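You operate a simulated robot arm through the tools that you are given. There is no shell and no other tool.

You are at the controls of a simulated robot arm. One attempt, no reset.

JOB
Put things in order on the top of the white bench. At the end: the purple cable spool (marked "3-PIN") is on the brown carton (marked "CABLES"); the green cable spool (marked "PHONO") stands where the purple cable spool stood; the grey drive (marked "MON") from the top of the white bench stands where the green cable spool stood; the teal latch plug stands on top of the yellow cable spool (marked "PHONO"); the red fob stands on top of the white cable spool (marked "PHONO"); whatever was shut is shut again. Leave all else as you found it, and nothing knocked over.

It is judged by the outcome, as a careful person would: the job done as asked, and still so three seconds after it is handed in. It fails if anything else is knocked over, pushed out of place, dropped, spilled or broken.

ROBOT AND FRAMES
A 7-joint arm with a two-finger parallel gripper, fixed in place. Base frame: the origin is at the foot of the arm, x ahead of it, y to its left, z up; the work surface is at about z = 850. Lengths are in mm, angles in degrees, forces in N, time in s.
With the tool pointing down near the work surface it reaches from about 240 to 680 mm from the base axis. Its first joint turns from -66.0 to 66.0 degrees. Payload 2.4 kg.
The tool frame sits at the grasp point between the pads (the TCP): z along the fingers, y along the line on which they close. The tips reach 30 mm beyond it. The gripper opens to 94 mm. The fingers are 28 mm wide and 10 mm thick; the gripper's body (50 by 96 mm) begins 55 mm behind the TCP.
Orientation is told as [roll, pitch, yaw] about the base's x, y, z axes, in that order, counted from this pose: with the fingers straight down and closing along the base's y, the tool's x points along the base's -x, its y along +y and its z along -z.

CONTROLS
- The arm moves only by the tool drive_tool. Its argument "plan" is a list of rows, each an object of numbers (a shift or turn left out is 0, a gripper value left out holds the last): "rx", "ry", "rz": the turn, a rotation vector about the tool's x, y, z in degrees; "x", "y", "z": the shift along the tool's x, y, z in mm; "hand": the closure, from 0 (fully open) to 1 (shut). In form: [{"rx": .., "ry": .., "rz": .., "x": .., "y": .., "z": .., "hand": ..}, ...]. A call has 1 to 20 rows; each row shifts and turns the commanded pose from where the row before left it, along the tool's axes as they then stand. Rows are played at 5 a second. More than 50 mm and 8.6 degrees between two rows, or a gripper value outside its range, and nothing of the call is played. A pose out of reach is approached as far as the arm can. The call stops where the force on the tool passes 40 N (or 10 N more than at its start, if that is more) or the arm is blocked; 0.2 s more then pass. Each finger travels about 153 mm/s and halts on what it meets, pressing with about 44 N; the grip force reading is that of the motor and also rises with nothing between the fingers. The clock runs only during rows and for 0.2 s after the last one: add rows that do not move to give the fingers time. The reply holds the time, the measured pose of the TCP, the force on the tool along the base axes, the opening and the grip force, in the units named above and with some noise, with the torque about the TCP (base axes, N m) and any sound that the robot's microphone picked up, and new pictures: "views" is both (left out), scene, wrist or none.
- Cameras (640 x 400 px; columns grow to the right, rows downward): "scene" is fixed at [49.1, 482.2, 1451.6]; the picture's right is [-0.63, -0.78, 0.00], its down [-0.41, 0.33, -0.85] and it looks along [0.66, -0.54, -0.52] (base axes); focal length 315 px, centre (320, 200). "wrist" rides on the gripper at [76, 14, -103] in the tool frame; the picture's right is [-0.18, 0.98, 0.00], its down [-0.75, -0.14, -0.64] and it looks along [-0.63, -0.12, 0.77] (tool axes); focal length 243 px, centre (320, 200).
- point_at(camera, pixels): for up to 12 pixels [column, row] of the newest picture of that camera ("zoom" is the newest enlarged one), the place [x, y, z] in the base frame of the surface seen there, good to about 2 mm. The clock stands still meanwhile.
- enlarge(camera, box): a new picture of the part [left, top, right, bottom] of that camera's present view, enlarged. The clock stands still meanwhile.
- job_done(): hands the job in; it is judged then, once.

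Leave the gripper open and the arm clear of the work at the hand-in unless told otherwise.

The tools are called after ">>>" by a JSON object that holds its "method" and its "body". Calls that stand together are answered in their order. drive_tool: Moves the arm, as the interface text tells. Its arguments: {"type":"object","properties":{"plan":{"type":"array"},"views":{"type":"string","enum":["both","scene","wrist","none"]}},"required":["plan"]} The other tools are called the same way: point_at (camera, pixels) gives the place of the surface under pixels of a picture; enlarge (camera, box) takes an enlarged picture of a part of a camera's view; job_done () hands the job in.

At the start:

```text
t: 0.0
eef_pos: [365.5, 96.6, 1178.6]
ee_rot: [0.1, -0.1, -0.1]
force: [0.0, 0.1, 0.7]
moment: [0.02, 0.02, -0.02]
opening: 93.9
grip_force: 0.0
```

scene: 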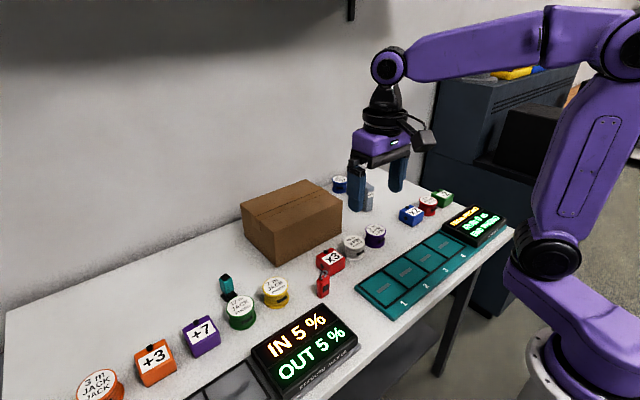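
wrist: 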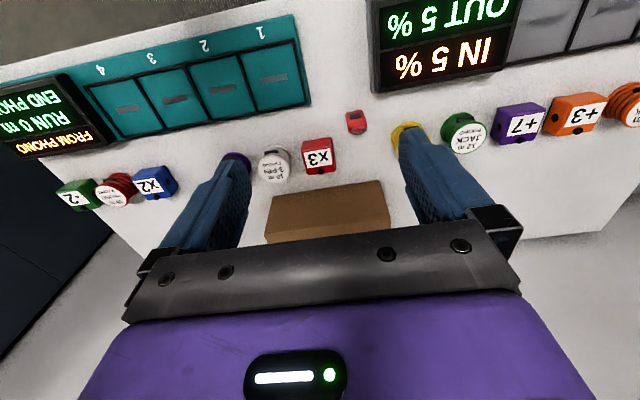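

I see a bench with several spools, coloured cubes, a carton, and two display panels. I'll enlarge several parts of the scene picture to read the labels.

>>> {"method": "enlarge", "body": {"camera": "scene", "box": [200, 240, 360, 340]}}

>>> {"method": "enlarge", "body": {"camera": "scene", "box": [320, 160, 480, 260]}}

>>> {"method": "enlarge", "body": {"camera": "scene", "box": [60, 300, 220, 400]}}

>>> {"method": "enlarge", "body": {"camera": "scene", "box": [220, 170, 380, 270]}}

>>> {"method": "enlarge", "body": {"camera": "scene", "box": [420, 30, 640, 180]}}

>>> {"method": "enlarge", "body": {"camera": "wrist", "box": [220, 80, 420, 205]}}

```text
4.00 times, centred on (280, 290) of scene
```

zoom: 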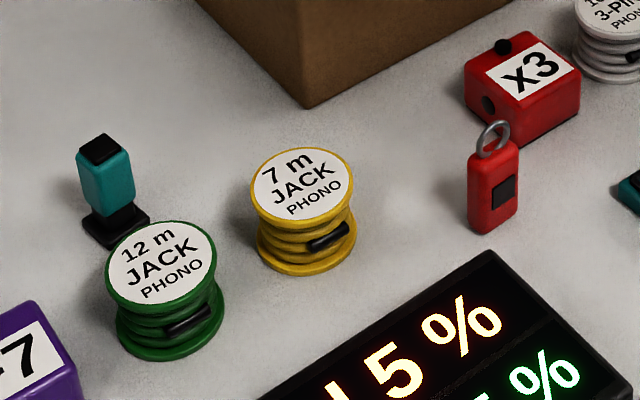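

```text
4.00 times, centred on (400, 210) of scene
```

zoom: 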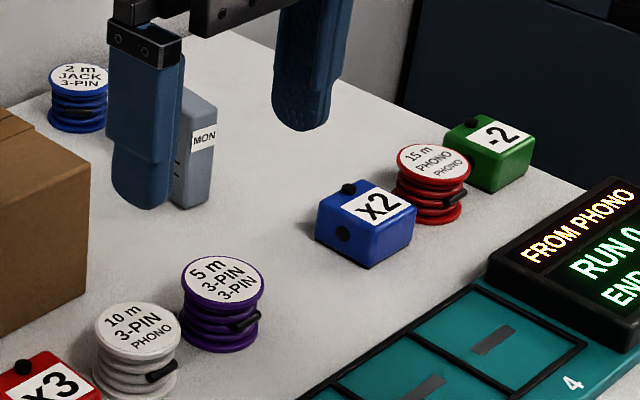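

```text
4.00 times, centred on (140, 350) of scene
```

zoom: 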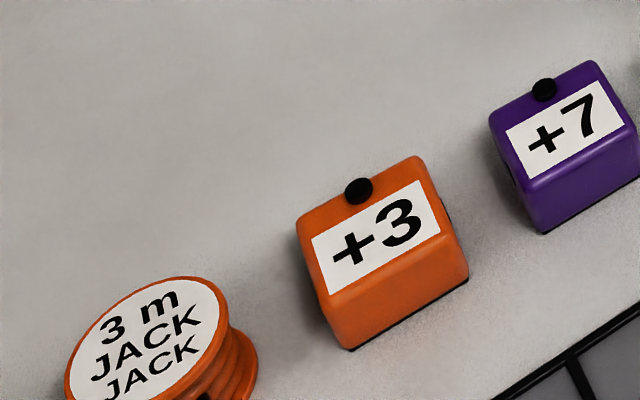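

```text
4.00 times, centred on (300, 220) of scene
```

zoom: 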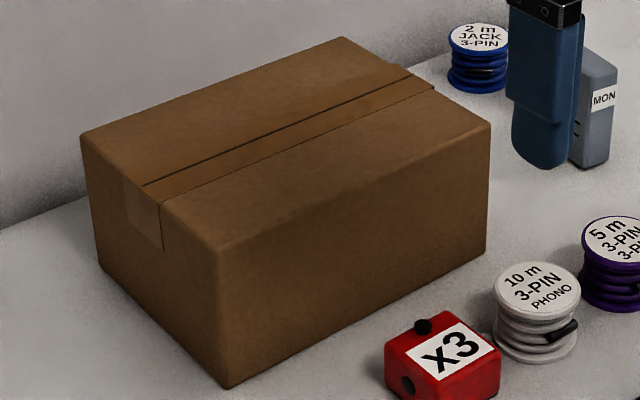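

```text
2.67 times, centred on (530, 105) of scene
```

zoom: 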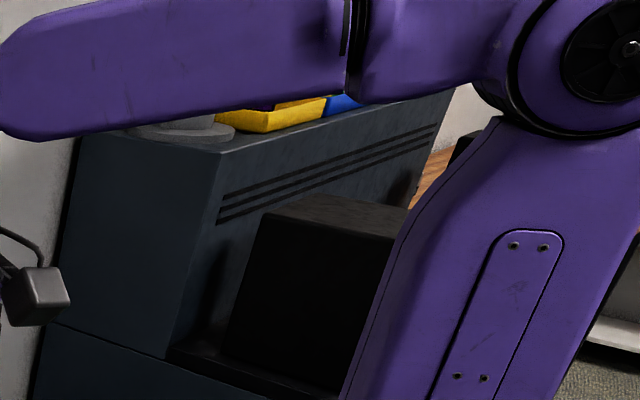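

```text
3.20 times, centred on (320, 142) of wrist
```

zoom: 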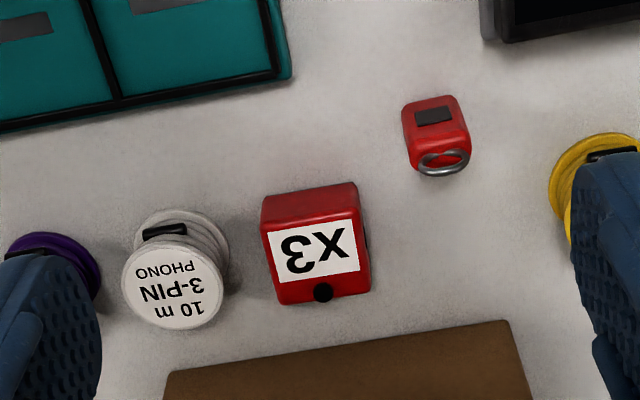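

I'll measure the places of the objects in the scene picture: spools' tops, teal plug, red fob, MON drive, and carton corners.

>>> {"method": "point_at", "body": {"camera": "scene", "pixels": [[240, 306], [275, 287], [376, 231], [354, 240], [324, 272], [322, 288], [225, 277], [229, 295], [371, 191], [340, 181], [330, 256], [412, 213]]}}

>>> {"method": "point_at", "body": {"camera": "scene", "pixels": [[241, 205], [274, 232], [306, 180], [341, 201], [278, 262], [276, 210], [320, 192], [203, 325], [157, 356], [98, 383], [340, 212], [300, 215]]}}

>>> {"method": "point_at", "body": {"camera": "wrist", "pixels": [[268, 170], [318, 157], [357, 122], [330, 200], [465, 135], [235, 160], [405, 130], [270, 200], [385, 190]]}}

```text
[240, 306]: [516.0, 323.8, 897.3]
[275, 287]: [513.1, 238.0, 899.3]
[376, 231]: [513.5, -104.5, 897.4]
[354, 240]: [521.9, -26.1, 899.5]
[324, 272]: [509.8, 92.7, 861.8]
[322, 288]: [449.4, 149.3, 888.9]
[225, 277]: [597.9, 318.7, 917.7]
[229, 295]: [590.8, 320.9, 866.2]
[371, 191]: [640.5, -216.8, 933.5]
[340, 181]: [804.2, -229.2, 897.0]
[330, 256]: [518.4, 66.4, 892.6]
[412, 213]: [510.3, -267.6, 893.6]
```

```text
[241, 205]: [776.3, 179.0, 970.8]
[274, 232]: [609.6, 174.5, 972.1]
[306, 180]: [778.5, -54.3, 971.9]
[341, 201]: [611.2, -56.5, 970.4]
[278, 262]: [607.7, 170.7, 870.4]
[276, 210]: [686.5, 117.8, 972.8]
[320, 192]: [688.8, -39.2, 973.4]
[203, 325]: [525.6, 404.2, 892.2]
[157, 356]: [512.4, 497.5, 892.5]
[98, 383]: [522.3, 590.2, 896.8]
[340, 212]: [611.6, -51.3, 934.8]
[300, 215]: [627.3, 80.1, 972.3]
```

```text
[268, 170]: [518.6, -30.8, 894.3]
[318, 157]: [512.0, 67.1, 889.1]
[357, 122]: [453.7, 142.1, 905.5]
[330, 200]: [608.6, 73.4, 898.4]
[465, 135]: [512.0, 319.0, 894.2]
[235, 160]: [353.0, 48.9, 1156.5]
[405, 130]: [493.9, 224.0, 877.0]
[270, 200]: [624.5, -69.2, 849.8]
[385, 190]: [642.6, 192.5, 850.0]
```

The carton top is at about z 972 (x 610–778, y −56 to 177), and the spools are about 60 mm wide and 48 mm high. Now I'll measure the neighbours: display panels, slot trays, the dark shelf at the top of the picture, and the outlines of the drive, fob and plug.

>>> {"method": "point_at", "body": {"camera": "scene", "pixels": [[252, 348], [322, 303], [358, 343], [300, 395], [355, 287], [441, 235], [484, 262], [200, 40], [350, 10], [240, 30], [476, 204], [444, 228]]}}

>>> {"method": "enlarge", "body": {"camera": "scene", "box": [300, 260, 350, 300]}}

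>>> {"method": "enlarge", "body": {"camera": "scene", "box": [205, 265, 265, 330]}}

>>> {"method": "enlarge", "body": {"camera": "scene", "box": [0, 0, 400, 100]}}

```text
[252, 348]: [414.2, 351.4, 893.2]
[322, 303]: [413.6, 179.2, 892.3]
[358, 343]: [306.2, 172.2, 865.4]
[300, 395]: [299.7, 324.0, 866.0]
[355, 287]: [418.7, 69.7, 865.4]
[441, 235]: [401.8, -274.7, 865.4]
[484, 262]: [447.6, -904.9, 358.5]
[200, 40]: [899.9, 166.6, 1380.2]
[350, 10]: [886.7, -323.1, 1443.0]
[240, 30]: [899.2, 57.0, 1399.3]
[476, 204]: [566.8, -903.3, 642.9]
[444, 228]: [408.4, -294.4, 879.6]
```

```text
10.00 times, centred on (325, 280) of scene
```

zoom: 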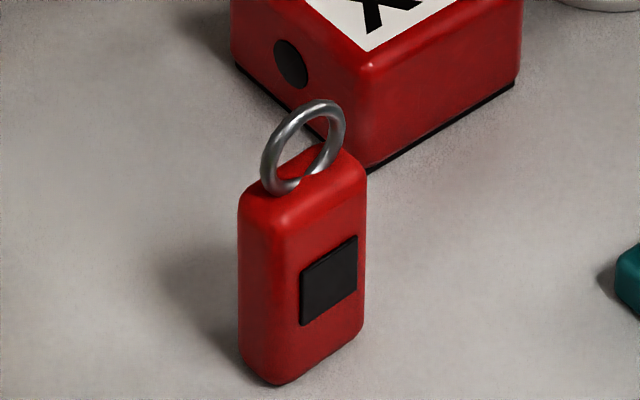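

```text
6.15 times, centred on (235, 298) of scene
```

zoom: 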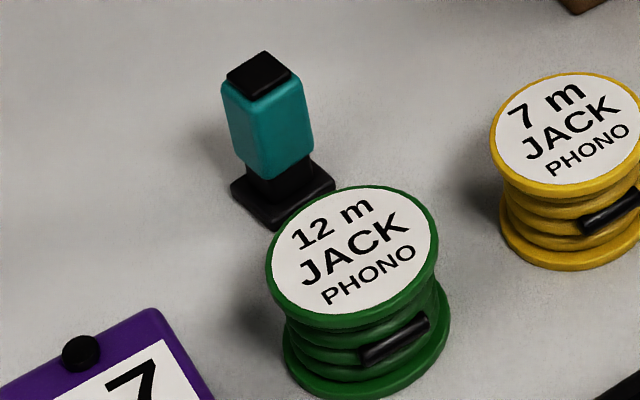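

```text
1.60 times, centred on (200, 50) of scene
```

zoom: 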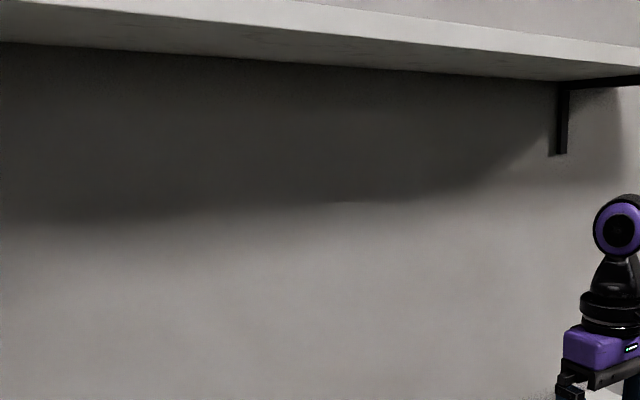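

The clips on the spools stick out towards the front (−x), so I want to see the purple spool clearly before I choose the grasp angle. I'll shift the arm about 150 mm towards −y at the same height, and open the view on the purple spool and the MON drive.

>>> {"method": "drive_tool", "body": {"plan": [{"y": -37, "hand": 0}, {"y": -37}, {"y": -37}, {"y": -37}, {}], "views": "both"}}

```text
t: 1.2
eef_pos: [366.1, -53.4, 1175.7]
ee_rot: [0.0, 0.0, -0.1]
force: [-0.8, 0.6, 0.7]
moment: [-0.02, 0.01, -0.02]
opening: 94.1
grip_force: 0.2
```

scene: 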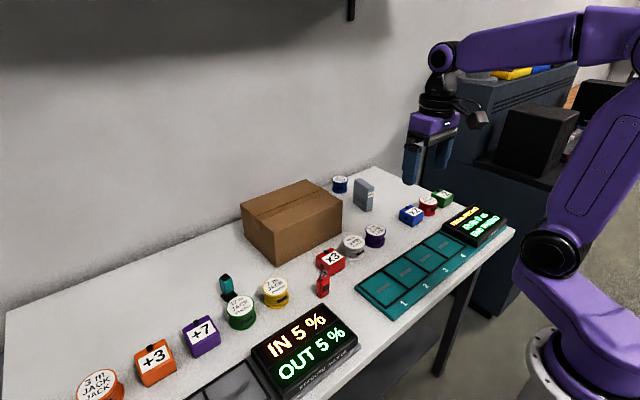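
wrist: 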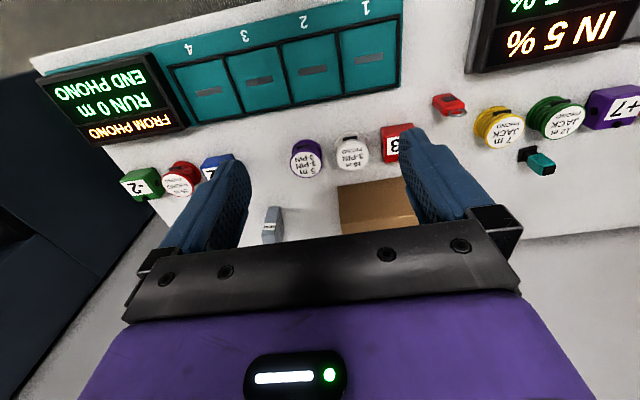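

The MON drive and the purple spool are now in full view in both pictures. I'll enlarge each of them.

>>> {"method": "enlarge", "body": {"camera": "scene", "box": [325, 165, 405, 215]}}

>>> {"method": "enlarge", "body": {"camera": "wrist", "box": [240, 120, 400, 250]}}

>>> {"method": "enlarge", "body": {"camera": "wrist", "box": [430, 80, 590, 180]}}

>>> {"method": "enlarge", "body": {"camera": "scene", "box": [470, 50, 640, 170]}}

>>> {"method": "point_at", "body": {"camera": "scene", "pixels": [[354, 182], [363, 189], [373, 186], [363, 180], [359, 207], [365, 211], [374, 208], [357, 190], [369, 198], [354, 195]]}}

>>> {"method": "point_at", "body": {"camera": "wrist", "pixels": [[308, 161], [297, 144], [268, 227], [272, 210], [280, 208], [264, 240], [282, 235], [352, 153], [450, 97], [540, 163], [527, 152], [503, 132]]}}

```text
8.00 times, centred on (365, 190) of scene
```

zoom: 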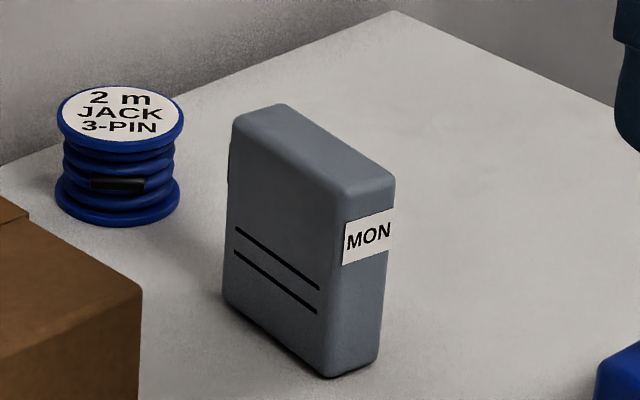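

```text
3.08 times, centred on (320, 185) of wrist
```

zoom: 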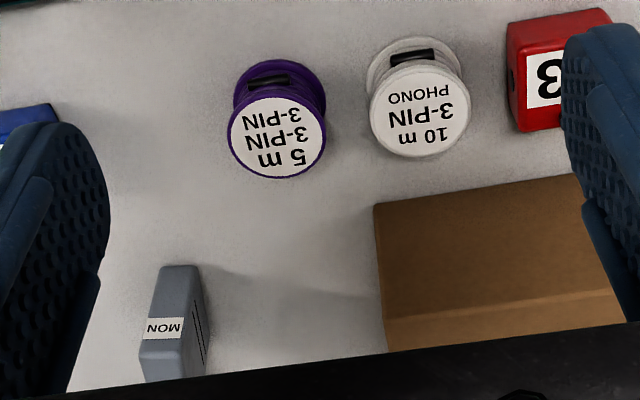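

```text
4.00 times, centred on (510, 130) of wrist
```

zoom: 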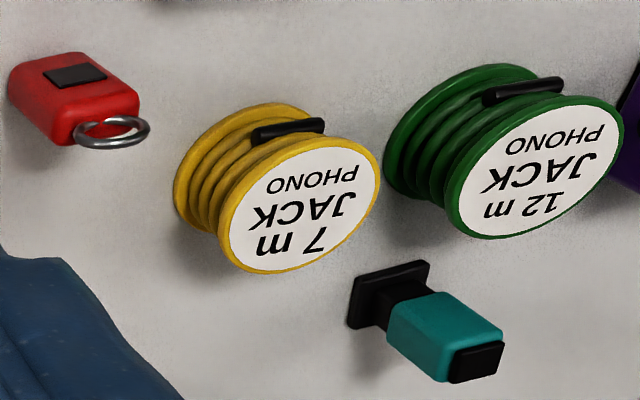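

```text
3.33 times, centred on (555, 110) of scene
```

zoom: 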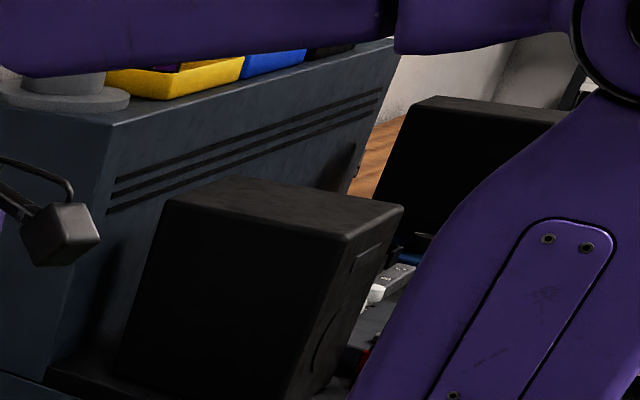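

```text
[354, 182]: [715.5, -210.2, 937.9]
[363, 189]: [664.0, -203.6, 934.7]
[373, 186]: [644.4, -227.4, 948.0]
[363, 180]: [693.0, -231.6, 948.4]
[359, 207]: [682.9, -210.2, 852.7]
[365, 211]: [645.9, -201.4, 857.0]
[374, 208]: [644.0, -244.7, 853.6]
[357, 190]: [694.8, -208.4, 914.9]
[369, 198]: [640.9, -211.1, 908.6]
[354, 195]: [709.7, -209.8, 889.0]
```

```text
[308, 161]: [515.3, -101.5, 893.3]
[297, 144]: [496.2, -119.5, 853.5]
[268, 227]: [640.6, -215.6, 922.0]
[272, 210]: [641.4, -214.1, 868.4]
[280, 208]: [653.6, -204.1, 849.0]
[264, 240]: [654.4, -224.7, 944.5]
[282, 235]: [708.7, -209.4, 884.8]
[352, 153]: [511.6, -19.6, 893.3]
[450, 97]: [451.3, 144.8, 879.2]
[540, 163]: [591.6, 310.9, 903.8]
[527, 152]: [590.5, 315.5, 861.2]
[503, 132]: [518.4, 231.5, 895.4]
```

The drive is about 27 mm thick in y, 75 mm long in x and 98 mm high, with its front face at x≈640. The spool clips face −x. Next I'll enlarge the purple spool in the scene picture so I can fit its centre from the label's rim.

>>> {"method": "enlarge", "body": {"camera": "scene", "box": [356, 218, 396, 254]}}

```text
11.11 times, centred on (376, 236) of scene
```

zoom: 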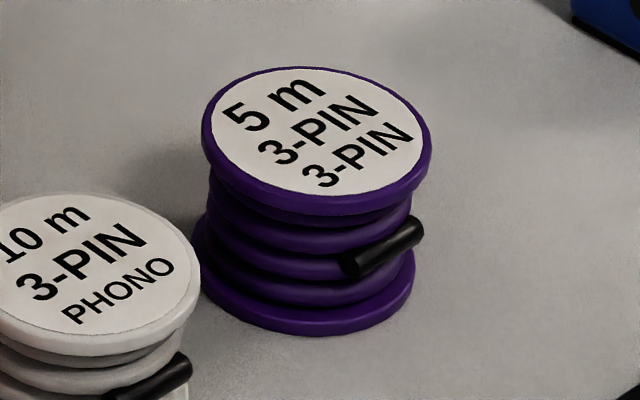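

>>> {"method": "point_at", "body": {"camera": "zoom", "pixels": [[215, 120], [418, 165], [300, 72], [330, 190], [318, 130], [240, 90], [400, 110], [250, 170], [395, 240], [350, 265], [420, 228], [380, 330]]}}

```text
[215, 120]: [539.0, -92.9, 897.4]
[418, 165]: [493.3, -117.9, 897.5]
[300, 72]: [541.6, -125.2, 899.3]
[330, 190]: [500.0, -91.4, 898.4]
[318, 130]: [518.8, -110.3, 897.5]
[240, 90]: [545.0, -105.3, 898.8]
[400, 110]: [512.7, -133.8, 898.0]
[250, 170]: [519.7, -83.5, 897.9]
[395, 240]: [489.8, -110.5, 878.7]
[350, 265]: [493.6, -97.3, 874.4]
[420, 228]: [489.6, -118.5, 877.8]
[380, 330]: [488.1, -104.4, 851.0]
```

Fitting the label rim puts the purple spool's centre at about (519, −108.5). Its clip faces −x and is level with the rim. I'll close at 45° so the pads avoid both the clip and the white spool. First I move above it to about z 1020, then turn yaw by +45°.

>>> {"method": "drive_tool", "body": {"plan": [{"x": -30.6, "y": -11, "z": 31, "hand": 0}, {"x": -30.6, "y": -11, "z": 31}, {"x": -30.6, "y": -11, "z": 31}, {"x": -30.6, "y": -11, "z": 31}, {"x": -30.6, "y": -11, "z": 31}, {"rz": -7.5}, {"rz": -7.5}, {"rz": -7.5}, {"rz": -7.5}, {"rz": -7.5}, {"rz": -7.5}, {}, {}], "views": "both"}}

```text
t: 4.0
eef_pos: [519.0, -107.7, 1023.3]
ee_rot: [0.0, 0.0, 45.1]
force: [0.8, 0.1, -0.7]
moment: [0.0, -0.04, 0.0]
opening: 93.9
grip_force: 0.0
```

scene: 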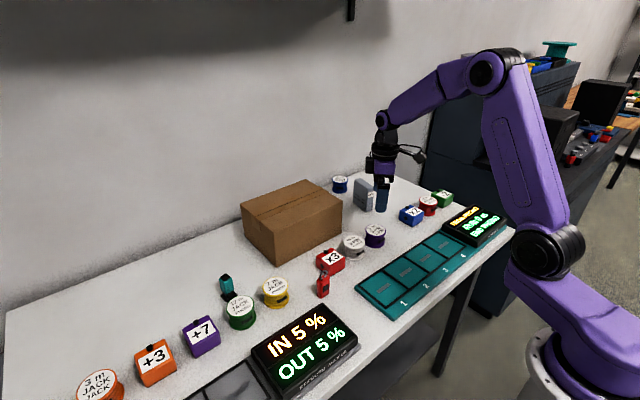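
wrist: 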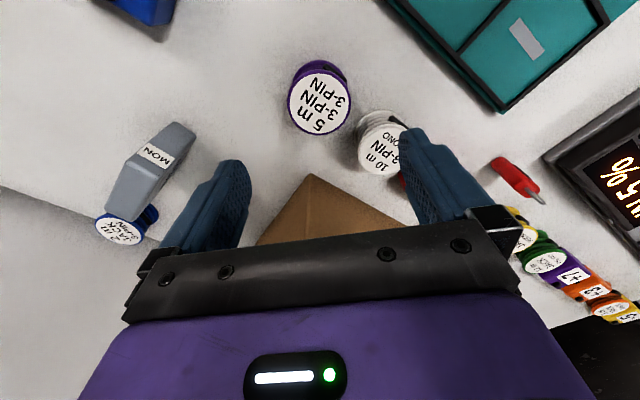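

On the wrist picture, the tool axis should meet the spool's top at pixel (320, 106). The purple label's centre is at about (319, 104), so it lines up well. I'll check with rim points from the wrist camera before lowering.

>>> {"method": "point_at", "body": {"camera": "wrist", "pixels": [[320, 106], [292, 104], [347, 100], [318, 76], [320, 130], [300, 85], [338, 122], [339, 84], [300, 122]]}}

```text
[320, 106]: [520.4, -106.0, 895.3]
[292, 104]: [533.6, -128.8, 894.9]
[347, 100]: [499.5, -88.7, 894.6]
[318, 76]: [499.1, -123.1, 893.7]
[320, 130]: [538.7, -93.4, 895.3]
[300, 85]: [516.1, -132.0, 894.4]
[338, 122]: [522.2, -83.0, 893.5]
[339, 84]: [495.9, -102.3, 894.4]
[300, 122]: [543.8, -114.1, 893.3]
```

The centre is confirmed at (519, −108). I'll lower to TCP z≈886, so the tips are at about 856, then close on the spool and wait for the fingers.

>>> {"method": "drive_tool", "body": {"plan": [{"z": 35}, {"z": 35}, {"z": 30}, {"z": 20}, {"z": 17.3}, {}, {"hand": 0.3}, {"hand": 0.6}, {"hand": 0.6}, {"hand": 0.6}], "views": "both"}}

```text
t: 6.2
eef_pos: [519.6, -107.7, 885.2]
ee_rot: [0.0, 0.0, 45.0]
force: [-0.7, -0.1, 0.0]
moment: [0.01, 0.03, 0.0]
opening: 59.9
grip_force: 44.0
```

scene: 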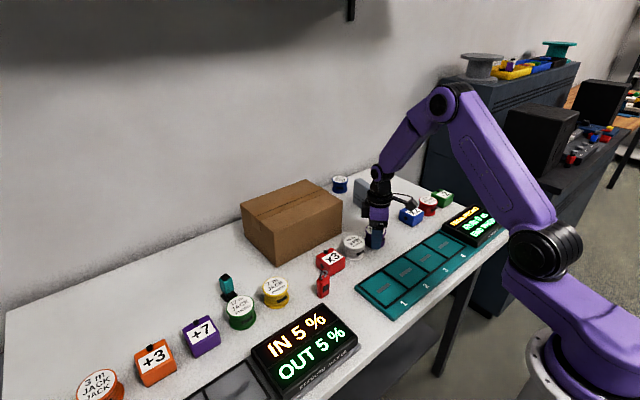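
wrist: 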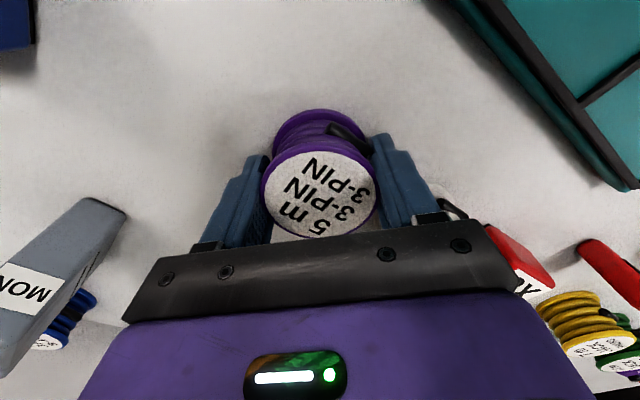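

The grip holds at 59.9 mm and 44 N. The spool's bottom is 35 mm under the TCP. I'll lift it straight up by 175 mm and check the hold.

>>> {"method": "drive_tool", "body": {"plan": [{"z": -15}, {"z": -30}, {"z": -35}, {"z": -35}, {"z": -35}, {"z": -25}, {}], "views": "scene"}}

```text
t: 7.8
eef_pos: [520.3, -107.6, 1059.9]
ee_rot: [0.0, 0.0, 45.0]
force: [0.0, 1.0, -1.2]
moment: [0.01, -0.02, 0.03]
opening: 59.2
grip_force: 43.5
```

scene: 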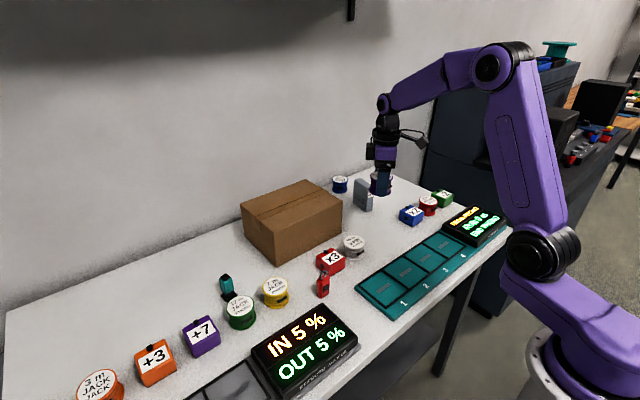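

The spool is held and clear of the bench. I'll carry it over the front part of the carton, at about (650, 40), staying at z 1060, and then look.

>>> {"method": "drive_tool", "body": {"plan": [{"x": -20, "y": 1.3}, {"x": -35, "y": 2.2}, {"x": -35, "y": 2.3}, {"x": -35, "y": 2.3}, {"x": -35, "y": 2.3}, {"x": -36.1, "y": 2.3}, {}, {}], "views": "both"}}

```text
t: 9.6
eef_pos: [648.2, 40.5, 1060.1]
ee_rot: [0.0, 0.0, 45.0]
force: [-0.6, -0.2, -2.0]
moment: [0.0, -0.03, -0.01]
opening: 59.3
grip_force: 43.8
```

scene: 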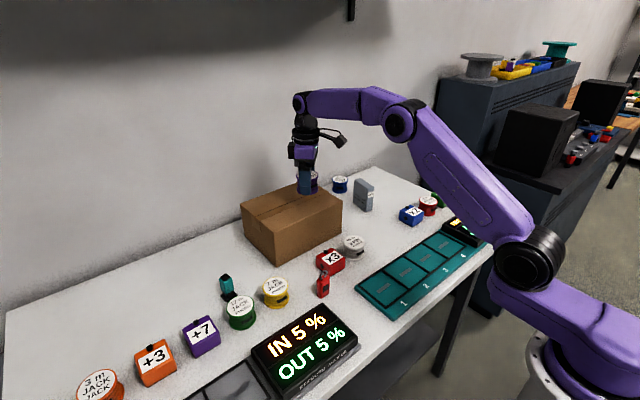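
wrist: 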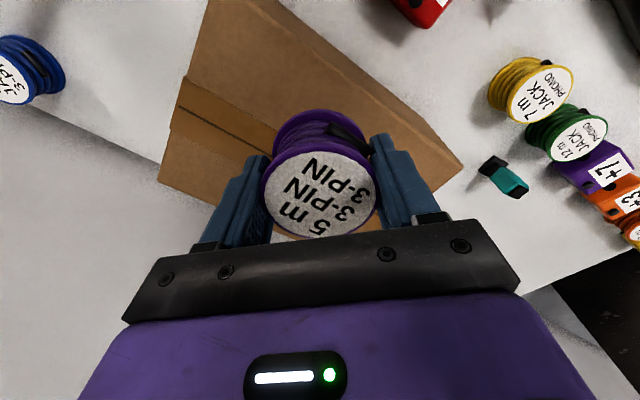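

The spool is over the carton's front half. I'll shift 7 mm further in, then lower to about 5 mm above the expected contact at z 1007.

>>> {"method": "drive_tool", "body": {"plan": [{"x": -5, "y": -5}, {"z": 20}, {"z": 15}, {"z": 12}, {}, {}], "views": "scene"}}

```text
t: 11.0
eef_pos: [655.8, 40.8, 1013.4]
ee_rot: [0.0, -0.1, 45.0]
force: [-0.1, 0.3, -1.2]
moment: [-0.05, 0.0, -0.02]
opening: 59.4
grip_force: 43.3
```

scene: 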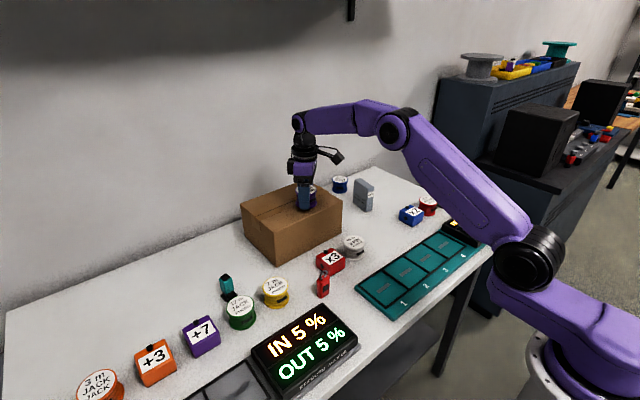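

Now small 1.5 mm steps down, watching the vertical force for contact.

>>> {"method": "drive_tool", "body": {"plan": [{"z": 1.5}, {"z": 1.5}, {"z": 1.0}, {}], "views": "none"}}

>>> {"method": "drive_tool", "body": {"plan": [{"z": 0.8}, {"z": 0.7}, {}], "views": "none"}}

```text
t: 12.0
eef_pos: [655.2, 40.5, 1010.4]
ee_rot: [0.1, 0.1, 45.0]
force: [-0.2, -0.4, -1.7]
moment: [0.01, 0.0, -0.03]
opening: 59.7
grip_force: 44.3
```

```text
t: 12.8
eef_pos: [654.3, 40.6, 1007.5]
ee_rot: [0.0, 0.0, 45.0]
force: [0.6, 0.9, -0.8]
moment: [-0.01, 0.01, 0.0]
opening: 59.6
grip_force: 43.9
```

There's no clear contact force yet at z≈1007.5, so I'll go on down in tiny steps.

>>> {"method": "drive_tool", "body": {"plan": [{"z": 0.7}, {"z": 0.3}, {}], "views": "none"}}

>>> {"method": "enlarge", "body": {"camera": "scene", "box": [270, 165, 350, 225]}}

```text
t: 13.6
eef_pos: [656.0, 40.9, 1007.4]
ee_rot: [0.0, 0.1, 45.0]
force: [0.0, -0.3, -1.0]
moment: [-0.05, -0.01, 0.02]
opening: 59.9
grip_force: 44.2
```

```text
6.67 times, centred on (310, 195) of scene
```

zoom: 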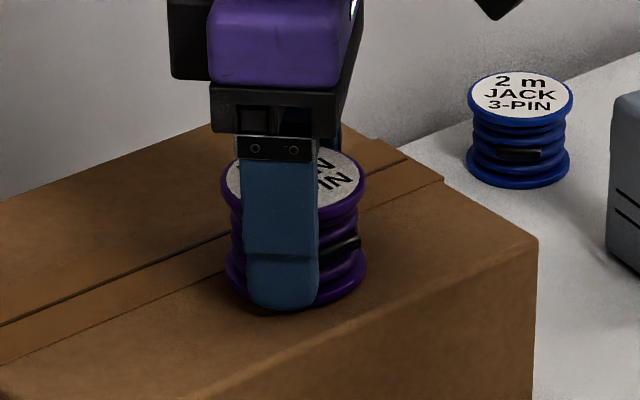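

>>> {"method": "drive_tool", "body": {"plan": [{"z": 0.5}, {"z": 0.5}, {}], "views": "none"}}

>>> {"method": "drive_tool", "body": {"plan": [{"z": 0.5}, {"z": 0.5}, {}], "views": "none"}}

```text
t: 14.4
eef_pos: [655.7, 41.6, 1005.8]
ee_rot: [-0.1, 0.0, 44.9]
force: [-0.3, 0.3, -2.1]
moment: [-0.01, 0.0, 0.0]
opening: 59.5
grip_force: 44.2
```

```text
t: 15.2
eef_pos: [655.7, 41.4, 1005.7]
ee_rot: [0.1, 0.1, 45.0]
force: [0.1, 0.4, -1.2]
moment: [0.01, -0.02, 0.01]
opening: 59.6
grip_force: 43.9
```

>>> {"method": "drive_tool", "body": {"plan": [{"z": 0.5}, {"z": 0.5}, {}], "views": "none"}}

>>> {"method": "drive_tool", "body": {"plan": [{"z": 0.5}, {"z": 0.5}, {}], "views": "scene"}}

>>> {"method": "enlarge", "body": {"camera": "scene", "box": [285, 175, 335, 220]}}

```text
t: 16.0
eef_pos: [655.9, 40.1, 1005.8]
ee_rot: [0.0, 0.0, 45.1]
force: [-1.0, 1.0, 6.1]
moment: [0.01, 0.23, 0.01]
opening: 59.7
grip_force: 43.4
```

```text
t: 16.8
eef_pos: [655.3, 39.9, 1004.8]
ee_rot: [-0.1, -0.2, 45.1]
force: [-2.6, 0.6, 20.5]
moment: [-0.01, 0.53, 0.02]
opening: 59.8
grip_force: 44.1
```

scene: 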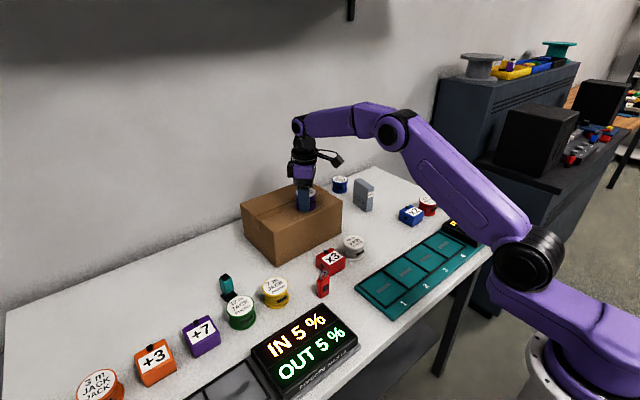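

```text
8.89 times, centred on (310, 198) of scene
```

zoom: 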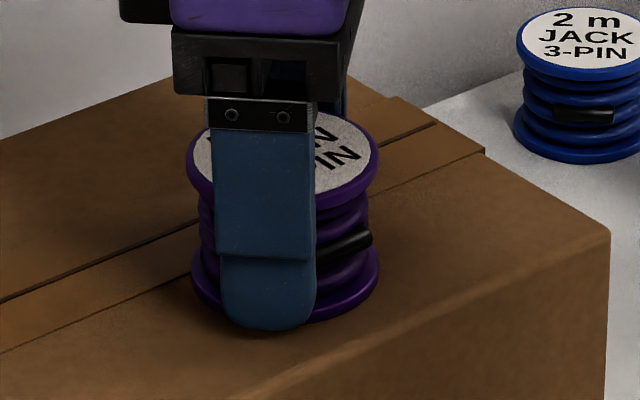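

Contact: 20 N up. I'll back off about 1.2 mm so I'm not pressing, then open the fingers and rise straight up.

>>> {"method": "drive_tool", "body": {"plan": [{"z": -0.6}, {"z": -0.6}, {}, {"hand": 0.3}, {"hand": 0.15}, {"hand": 0.0}, {}], "views": "scene"}}

>>> {"method": "drive_tool", "body": {"plan": [{"z": -10}, {"z": -25}, {"z": -35}, {"z": -40}, {}], "views": "both"}}

```text
t: 18.4
eef_pos: [656.4, 40.0, 1004.4]
ee_rot: [0.0, 0.0, 45.0]
force: [0.7, -0.8, -0.8]
moment: [-0.01, 0.0, 0.04]
opening: 93.6
grip_force: 0.1
```

scene: 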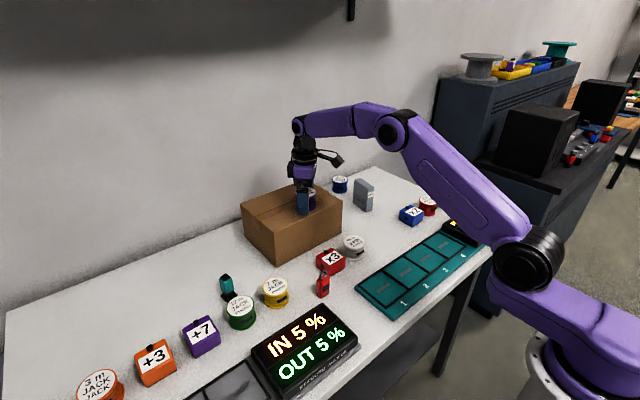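

```text
t: 19.6
eef_pos: [655.6, 40.6, 1114.6]
ee_rot: [0.0, 0.0, 44.9]
force: [0.6, -0.3, -0.4]
moment: [-0.04, 0.01, 0.01]
opening: 94.2
grip_force: 0.1
```

scene: 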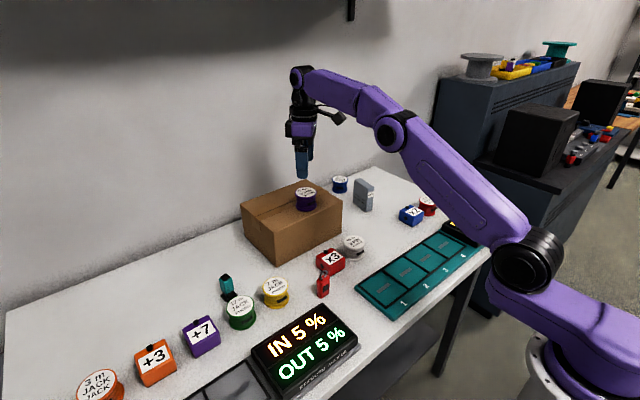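
wrist: 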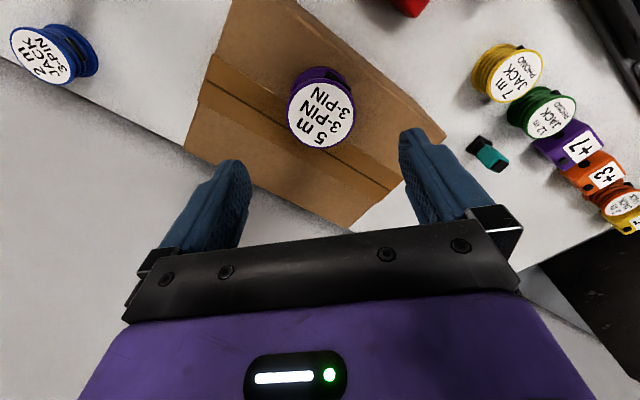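

The purple spool stands on the carton. I'll check that the carton hasn't shifted, look for its mark, and fit the green spool's centre.

>>> {"method": "enlarge", "body": {"camera": "scene", "box": [236, 178, 348, 266]}}

>>> {"method": "point_at", "body": {"camera": "scene", "pixels": [[241, 205], [274, 232], [341, 201], [278, 262]]}}

>>> {"method": "enlarge", "body": {"camera": "scene", "box": [215, 285, 265, 335]}}

```text
4.55 times, centred on (292, 222) of scene
```

zoom: 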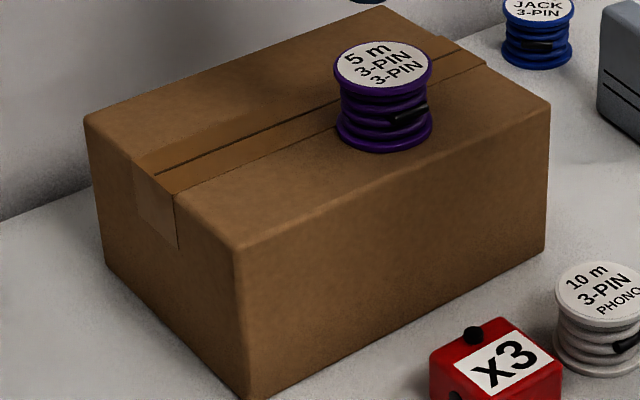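

```text
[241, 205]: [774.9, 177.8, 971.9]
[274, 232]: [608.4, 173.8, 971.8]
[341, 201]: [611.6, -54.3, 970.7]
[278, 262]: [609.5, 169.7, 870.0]
```

```text
8.00 times, centred on (240, 310) of scene
```

zoom: 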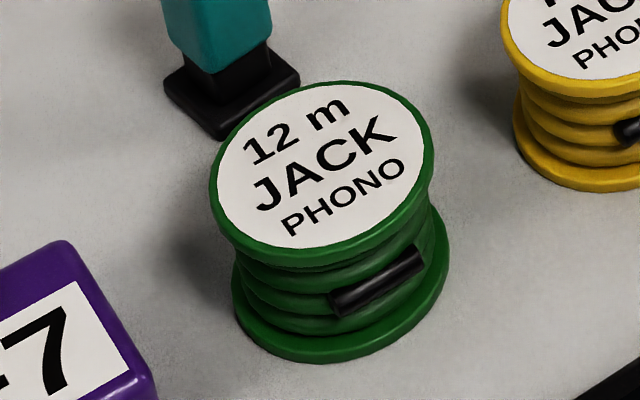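

The carton hasn't moved. Now rim points of the green label.

>>> {"method": "point_at", "body": {"camera": "zoom", "pixels": [[220, 190], [422, 140], [300, 246], [345, 88], [240, 138], [405, 190], [250, 232], [400, 105], [340, 300], [410, 260], [320, 168], [280, 102]]}}

```text
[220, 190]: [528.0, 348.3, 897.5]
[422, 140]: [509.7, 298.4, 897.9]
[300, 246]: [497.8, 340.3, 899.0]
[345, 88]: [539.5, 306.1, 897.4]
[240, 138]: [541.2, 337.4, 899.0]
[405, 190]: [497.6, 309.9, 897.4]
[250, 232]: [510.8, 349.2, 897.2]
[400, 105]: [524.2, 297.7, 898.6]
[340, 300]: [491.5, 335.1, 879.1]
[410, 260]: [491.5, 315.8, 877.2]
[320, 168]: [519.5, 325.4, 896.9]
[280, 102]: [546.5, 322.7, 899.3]
```

The green spool's centre is at (519, 323.5), with its clip again facing −x. I'll move above it with yaw kept at 45°, lower to z≈1024, and partly close to an 80 mm opening so the fingers clear the teal plug and the purple "+7" cube.

>>> {"method": "drive_tool", "body": {"plan": [{"x": -12.9, "y": 37.1}, {"x": -12.9, "y": 37.1}, {"x": -12.9, "y": 37.1}, {"x": -12.9, "y": 37.1}, {"x": -12.9, "y": 37.1}, {"x": -12.9, "y": 37.1}, {"x": -13, "y": 37}, {"x": -13, "y": 37}, {"z": 30, "hand": 0.15}, {"z": 30}, {"z": 30}, {}, {}], "views": "both"}}

```text
t: 22.4
eef_pos: [517.8, 322.8, 1024.1]
ee_rot: [-0.1, 0.0, 44.9]
force: [-0.9, -0.2, -0.1]
moment: [0.0, -0.01, -0.03]
opening: 79.8
grip_force: 0.0
```

scene: 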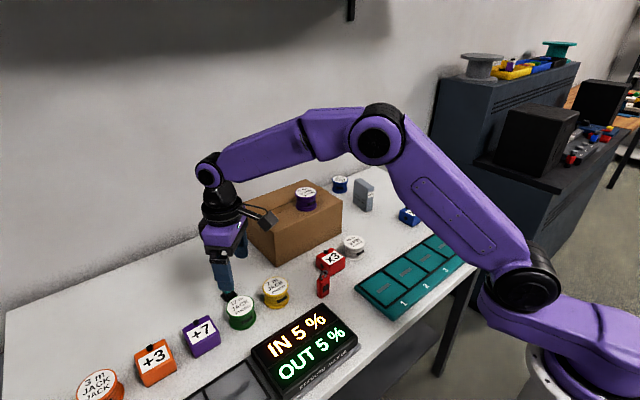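
wrist: 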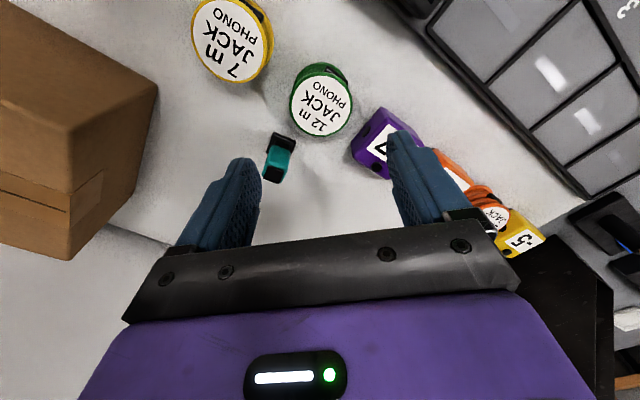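

The green label's centre is at about (321, 103), close to the expected axis pixel. I'll verify with rim points and check the clearance to the teal plug and the cube.

>>> {"method": "point_at", "body": {"camera": "wrist", "pixels": [[293, 104], [348, 100], [320, 78], [321, 131], [302, 87], [340, 120], [340, 85], [302, 122], [276, 150], [265, 150], [355, 150], [380, 115]]}}

```text
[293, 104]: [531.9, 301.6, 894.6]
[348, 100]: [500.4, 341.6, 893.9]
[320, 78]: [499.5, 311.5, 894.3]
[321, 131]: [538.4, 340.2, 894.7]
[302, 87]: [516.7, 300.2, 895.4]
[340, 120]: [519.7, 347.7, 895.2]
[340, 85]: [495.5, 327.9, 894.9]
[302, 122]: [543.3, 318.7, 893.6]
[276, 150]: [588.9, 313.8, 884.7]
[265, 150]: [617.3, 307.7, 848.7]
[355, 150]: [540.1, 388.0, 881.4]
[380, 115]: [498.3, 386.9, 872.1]
```

The centre agrees to within 1 mm. I'll lower 138 mm to z≈886 and close.

>>> {"method": "drive_tool", "body": {"plan": [{"z": 35}, {"z": 35}, {"z": 30}, {"z": 20}, {"z": 18}, {}, {"hand": 0.3}, {"hand": 0.6}, {"hand": 0.6}, {"hand": 0.6}], "views": "both"}}

```text
t: 24.6
eef_pos: [520.2, 322.8, 886.7]
ee_rot: [0.0, 0.0, 45.0]
force: [-0.3, -0.7, -0.1]
moment: [0.02, 0.01, 0.0]
opening: 59.9
grip_force: 44.0
```

scene: 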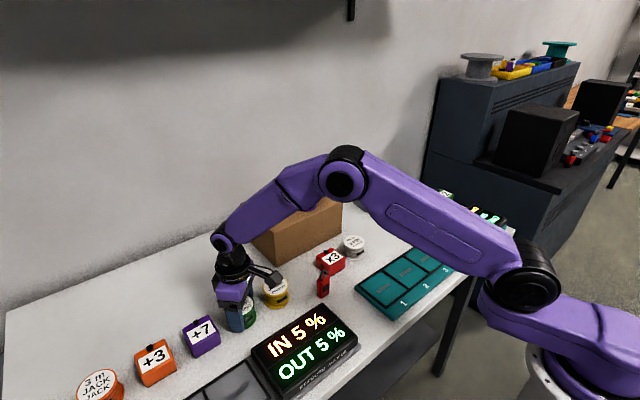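
wrist: 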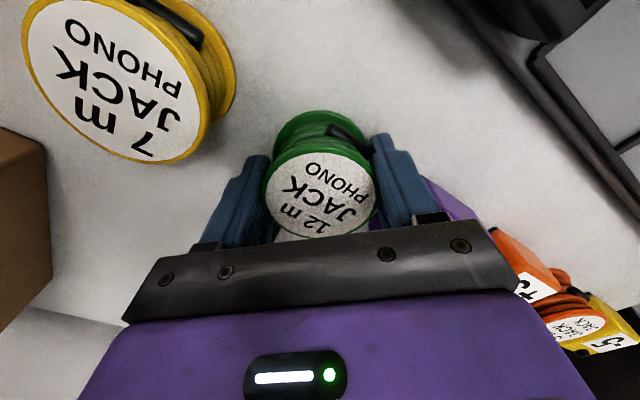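

The green spool is gripped at 59.9 mm. I'll lift it 130 mm straight up, then carry it 430 mm towards −y to the purple spool's old place, well above everything in between.

>>> {"method": "drive_tool", "body": {"plan": [{"z": -10}, {"z": -25}, {"z": -35}, {"z": -35}, {"z": -25}, {}], "views": "scene"}}

>>> {"method": "drive_tool", "body": {"plan": [{"x": 12.7, "y": -12.7}, {"x": 25.35, "y": -25.35}, {"x": 25.35, "y": -25.35}, {"x": 25.35, "y": -25.35}, {"x": 25.35, "y": -25.35}, {"x": 25.35, "y": -25.35}, {"x": 25.35, "y": -25.35}, {"x": 25.35, "y": -25.35}, {"x": 25.35, "y": -25.35}, {"x": 25.35, "y": -25.35}, {"x": 25.35, "y": -25.35}, {"x": 25.35, "y": -25.35}, {"x": 12.9, "y": -12.6}, {}, {}], "views": "both"}}

```text
t: 26.0
eef_pos: [519.0, 324.2, 1016.7]
ee_rot: [0.0, 0.1, 45.0]
force: [-0.5, -0.2, -2.0]
moment: [-0.03, -0.02, 0.0]
opening: 59.6
grip_force: 43.8
```

scene: 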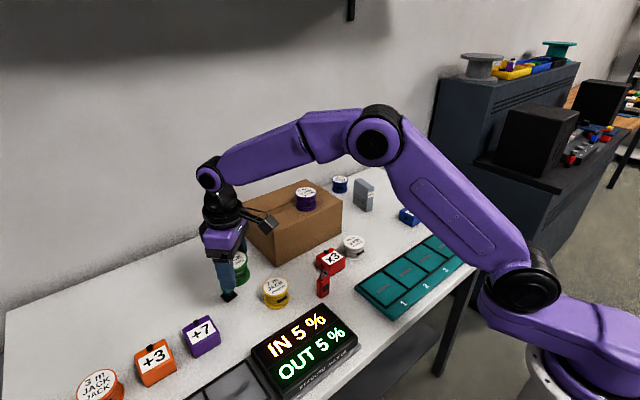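

```text
t: 29.2
eef_pos: [518.3, -108.6, 1017.0]
ee_rot: [0.1, 0.0, 45.0]
force: [-0.2, 0.8, -1.8]
moment: [0.02, 0.02, 0.0]
opening: 59.9
grip_force: 44.6
```

scene: 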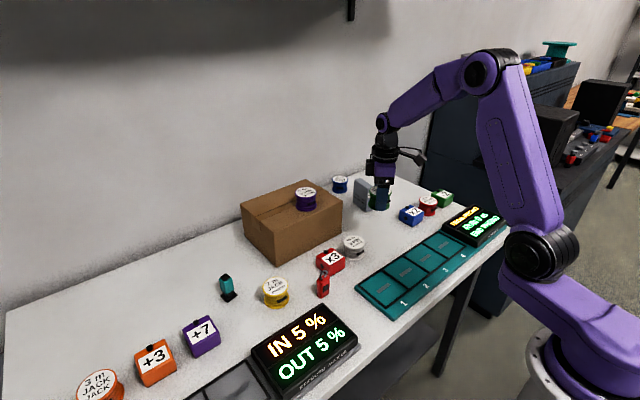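
wrist: 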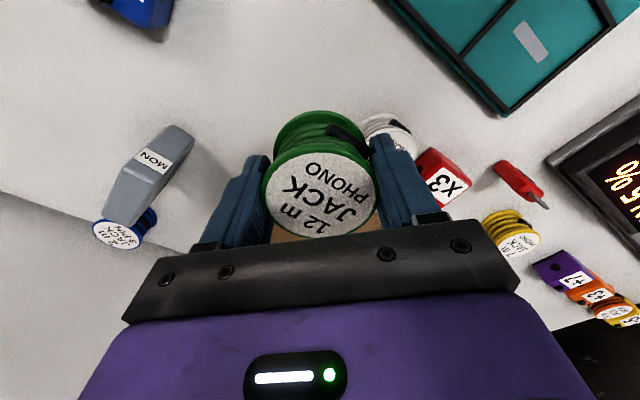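

The green spool is over the purple one's old place. I'll lower 126 mm, then take small steps to contact.

>>> {"method": "drive_tool", "body": {"plan": [{"z": 35}, {"z": 35}, {"z": 30}, {"z": 16}, {"z": 10}, {}], "views": "none"}}

>>> {"method": "drive_tool", "body": {"plan": [{"z": 1}, {"z": 1}, {"z": 1}, {}], "views": "none"}}

>>> {"method": "drive_tool", "body": {"plan": [{"z": 0.5}, {"z": 0.5}, {}], "views": "none"}}

```text
t: 30.6
eef_pos: [519.1, -107.8, 891.4]
ee_rot: [0.0, -0.1, 45.1]
force: [0.2, -0.4, -1.8]
moment: [-0.01, 0.03, -0.01]
opening: 59.8
grip_force: 43.7
```

```text
t: 31.6
eef_pos: [517.6, -108.2, 886.5]
ee_rot: [0.0, 0.0, 45.0]
force: [0.4, 0.0, -0.8]
moment: [-0.02, 0.01, 0.0]
opening: 59.6
grip_force: 44.2
```

```text
t: 32.4
eef_pos: [520.0, -108.7, 885.9]
ee_rot: [0.0, 0.0, 45.0]
force: [-0.4, -0.5, -1.8]
moment: [-0.01, 0.06, -0.01]
opening: 59.5
grip_force: 43.5
```

>>> {"method": "drive_tool", "body": {"plan": [{"z": 0.5}, {"z": 0.3}, {}], "views": "none"}}

>>> {"method": "drive_tool", "body": {"plan": [{"z": 0.5}, {}], "views": "none"}}

```text
t: 33.2
eef_pos: [519.2, -108.2, 885.9]
ee_rot: [0.0, 0.0, 45.0]
force: [-4.0, 0.6, 8.0]
moment: [-0.08, 0.27, -0.05]
opening: 59.8
grip_force: 44.4
```

```text
t: 33.8
eef_pos: [519.0, -107.8, 886.0]
ee_rot: [-0.2, 0.0, 45.0]
force: [-7.3, 2.9, 22.4]
moment: [0.12, 0.38, 0.0]
opening: 59.9
grip_force: 44.4
```

Contact at 22 N. I'll back off slightly, open to 80 mm, and rise.

>>> {"method": "drive_tool", "body": {"plan": [{"z": -0.5}, {"z": -0.3}, {}, {"hand": 0.3}, {"hand": 0.15}, {"hand": 0.15}, {}], "views": "none"}}

>>> {"method": "drive_tool", "body": {"plan": [{"z": -10}, {"z": -25}, {"z": -35}, {"z": -40}, {"z": -40}, {}], "views": "both"}}

```text
t: 35.4
eef_pos: [519.0, -107.4, 885.2]
ee_rot: [0.0, 0.0, 45.0]
force: [-0.6, 0.6, 0.4]
moment: [0.0, -0.04, -0.04]
opening: 79.9
grip_force: 0.0
```

```text
t: 36.8
eef_pos: [518.6, -108.6, 1035.8]
ee_rot: [0.1, 0.0, 45.0]
force: [-0.5, -0.5, 0.4]
moment: [0.0, -0.01, 0.02]
opening: 79.9
grip_force: 0.1
```

scene: 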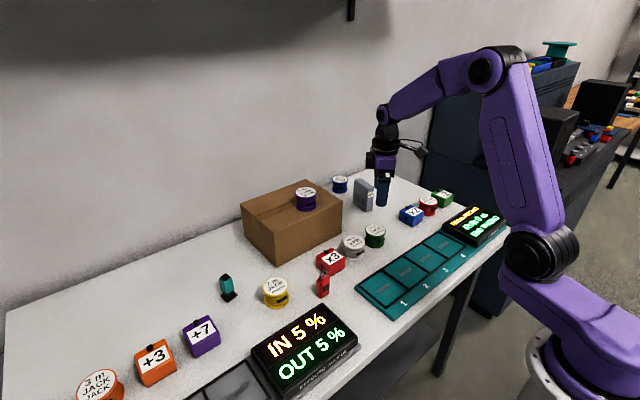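
wrist: 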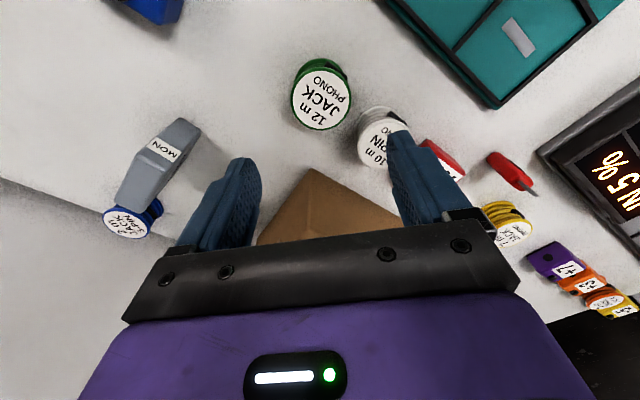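

The green spool stands in the purple one's old place. Next is the teal plug, while the space before it is free. I'll look at it closely in the scene picture.

>>> {"method": "enlarge", "body": {"camera": "scene", "box": [208, 265, 248, 310]}}

>>> {"method": "enlarge", "body": {"camera": "scene", "box": [255, 270, 295, 315]}}

```text
8.89 times, centred on (228, 288) of scene
```

zoom: 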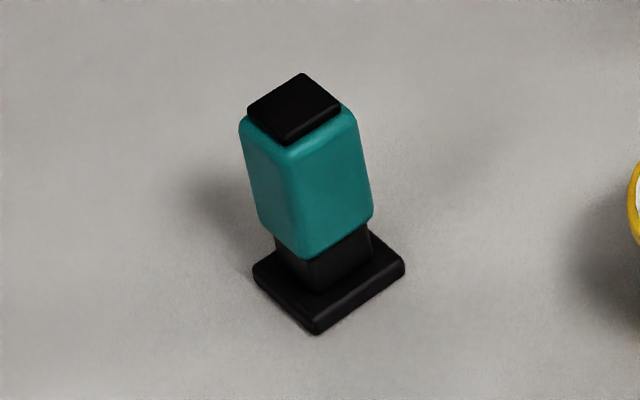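

```text
8.89 times, centred on (275, 292) of scene
```

zoom: 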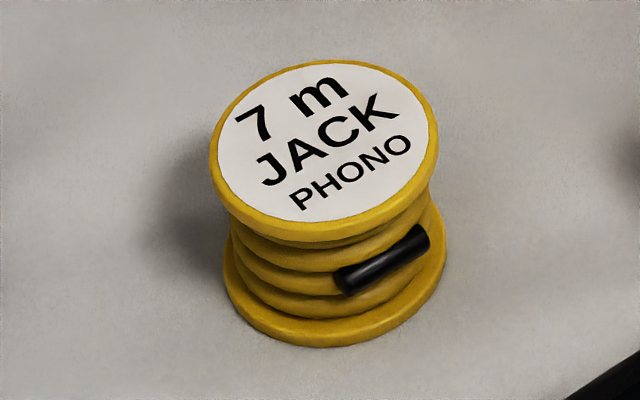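

>>> {"method": "point_at", "body": {"camera": "zoom", "pixels": [[220, 165], [430, 125], [310, 216], [345, 68], [240, 112], [412, 175], [258, 205], [405, 90], [285, 78], [378, 203], [325, 142]]}}

>>> {"method": "point_at", "body": {"camera": "scene", "pixels": [[226.0, 273.8], [229.6, 277.1], [224.7, 280.6], [220.4, 277.6], [225.1, 277.1], [227.5, 301.8], [236.8, 294.6], [221.2, 296.2], [232.5, 283], [223, 285], [229.0, 286], [226.5, 292.5]]}}

```text
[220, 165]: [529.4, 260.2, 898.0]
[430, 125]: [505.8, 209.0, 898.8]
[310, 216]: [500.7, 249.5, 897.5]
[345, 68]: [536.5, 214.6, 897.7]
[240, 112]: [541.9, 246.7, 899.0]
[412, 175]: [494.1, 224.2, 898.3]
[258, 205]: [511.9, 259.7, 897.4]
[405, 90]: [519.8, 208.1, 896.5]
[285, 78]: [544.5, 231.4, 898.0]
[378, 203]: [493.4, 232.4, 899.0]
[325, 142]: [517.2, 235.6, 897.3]
```

```text
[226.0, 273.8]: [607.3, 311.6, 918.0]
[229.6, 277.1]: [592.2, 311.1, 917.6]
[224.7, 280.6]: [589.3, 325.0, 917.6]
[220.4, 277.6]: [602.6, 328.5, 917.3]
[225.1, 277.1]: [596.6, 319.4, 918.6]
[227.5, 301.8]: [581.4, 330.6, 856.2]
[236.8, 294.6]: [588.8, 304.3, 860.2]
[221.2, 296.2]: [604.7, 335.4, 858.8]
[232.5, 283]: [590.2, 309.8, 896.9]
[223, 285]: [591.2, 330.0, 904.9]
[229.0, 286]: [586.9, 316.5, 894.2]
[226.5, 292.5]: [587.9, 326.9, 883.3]
```

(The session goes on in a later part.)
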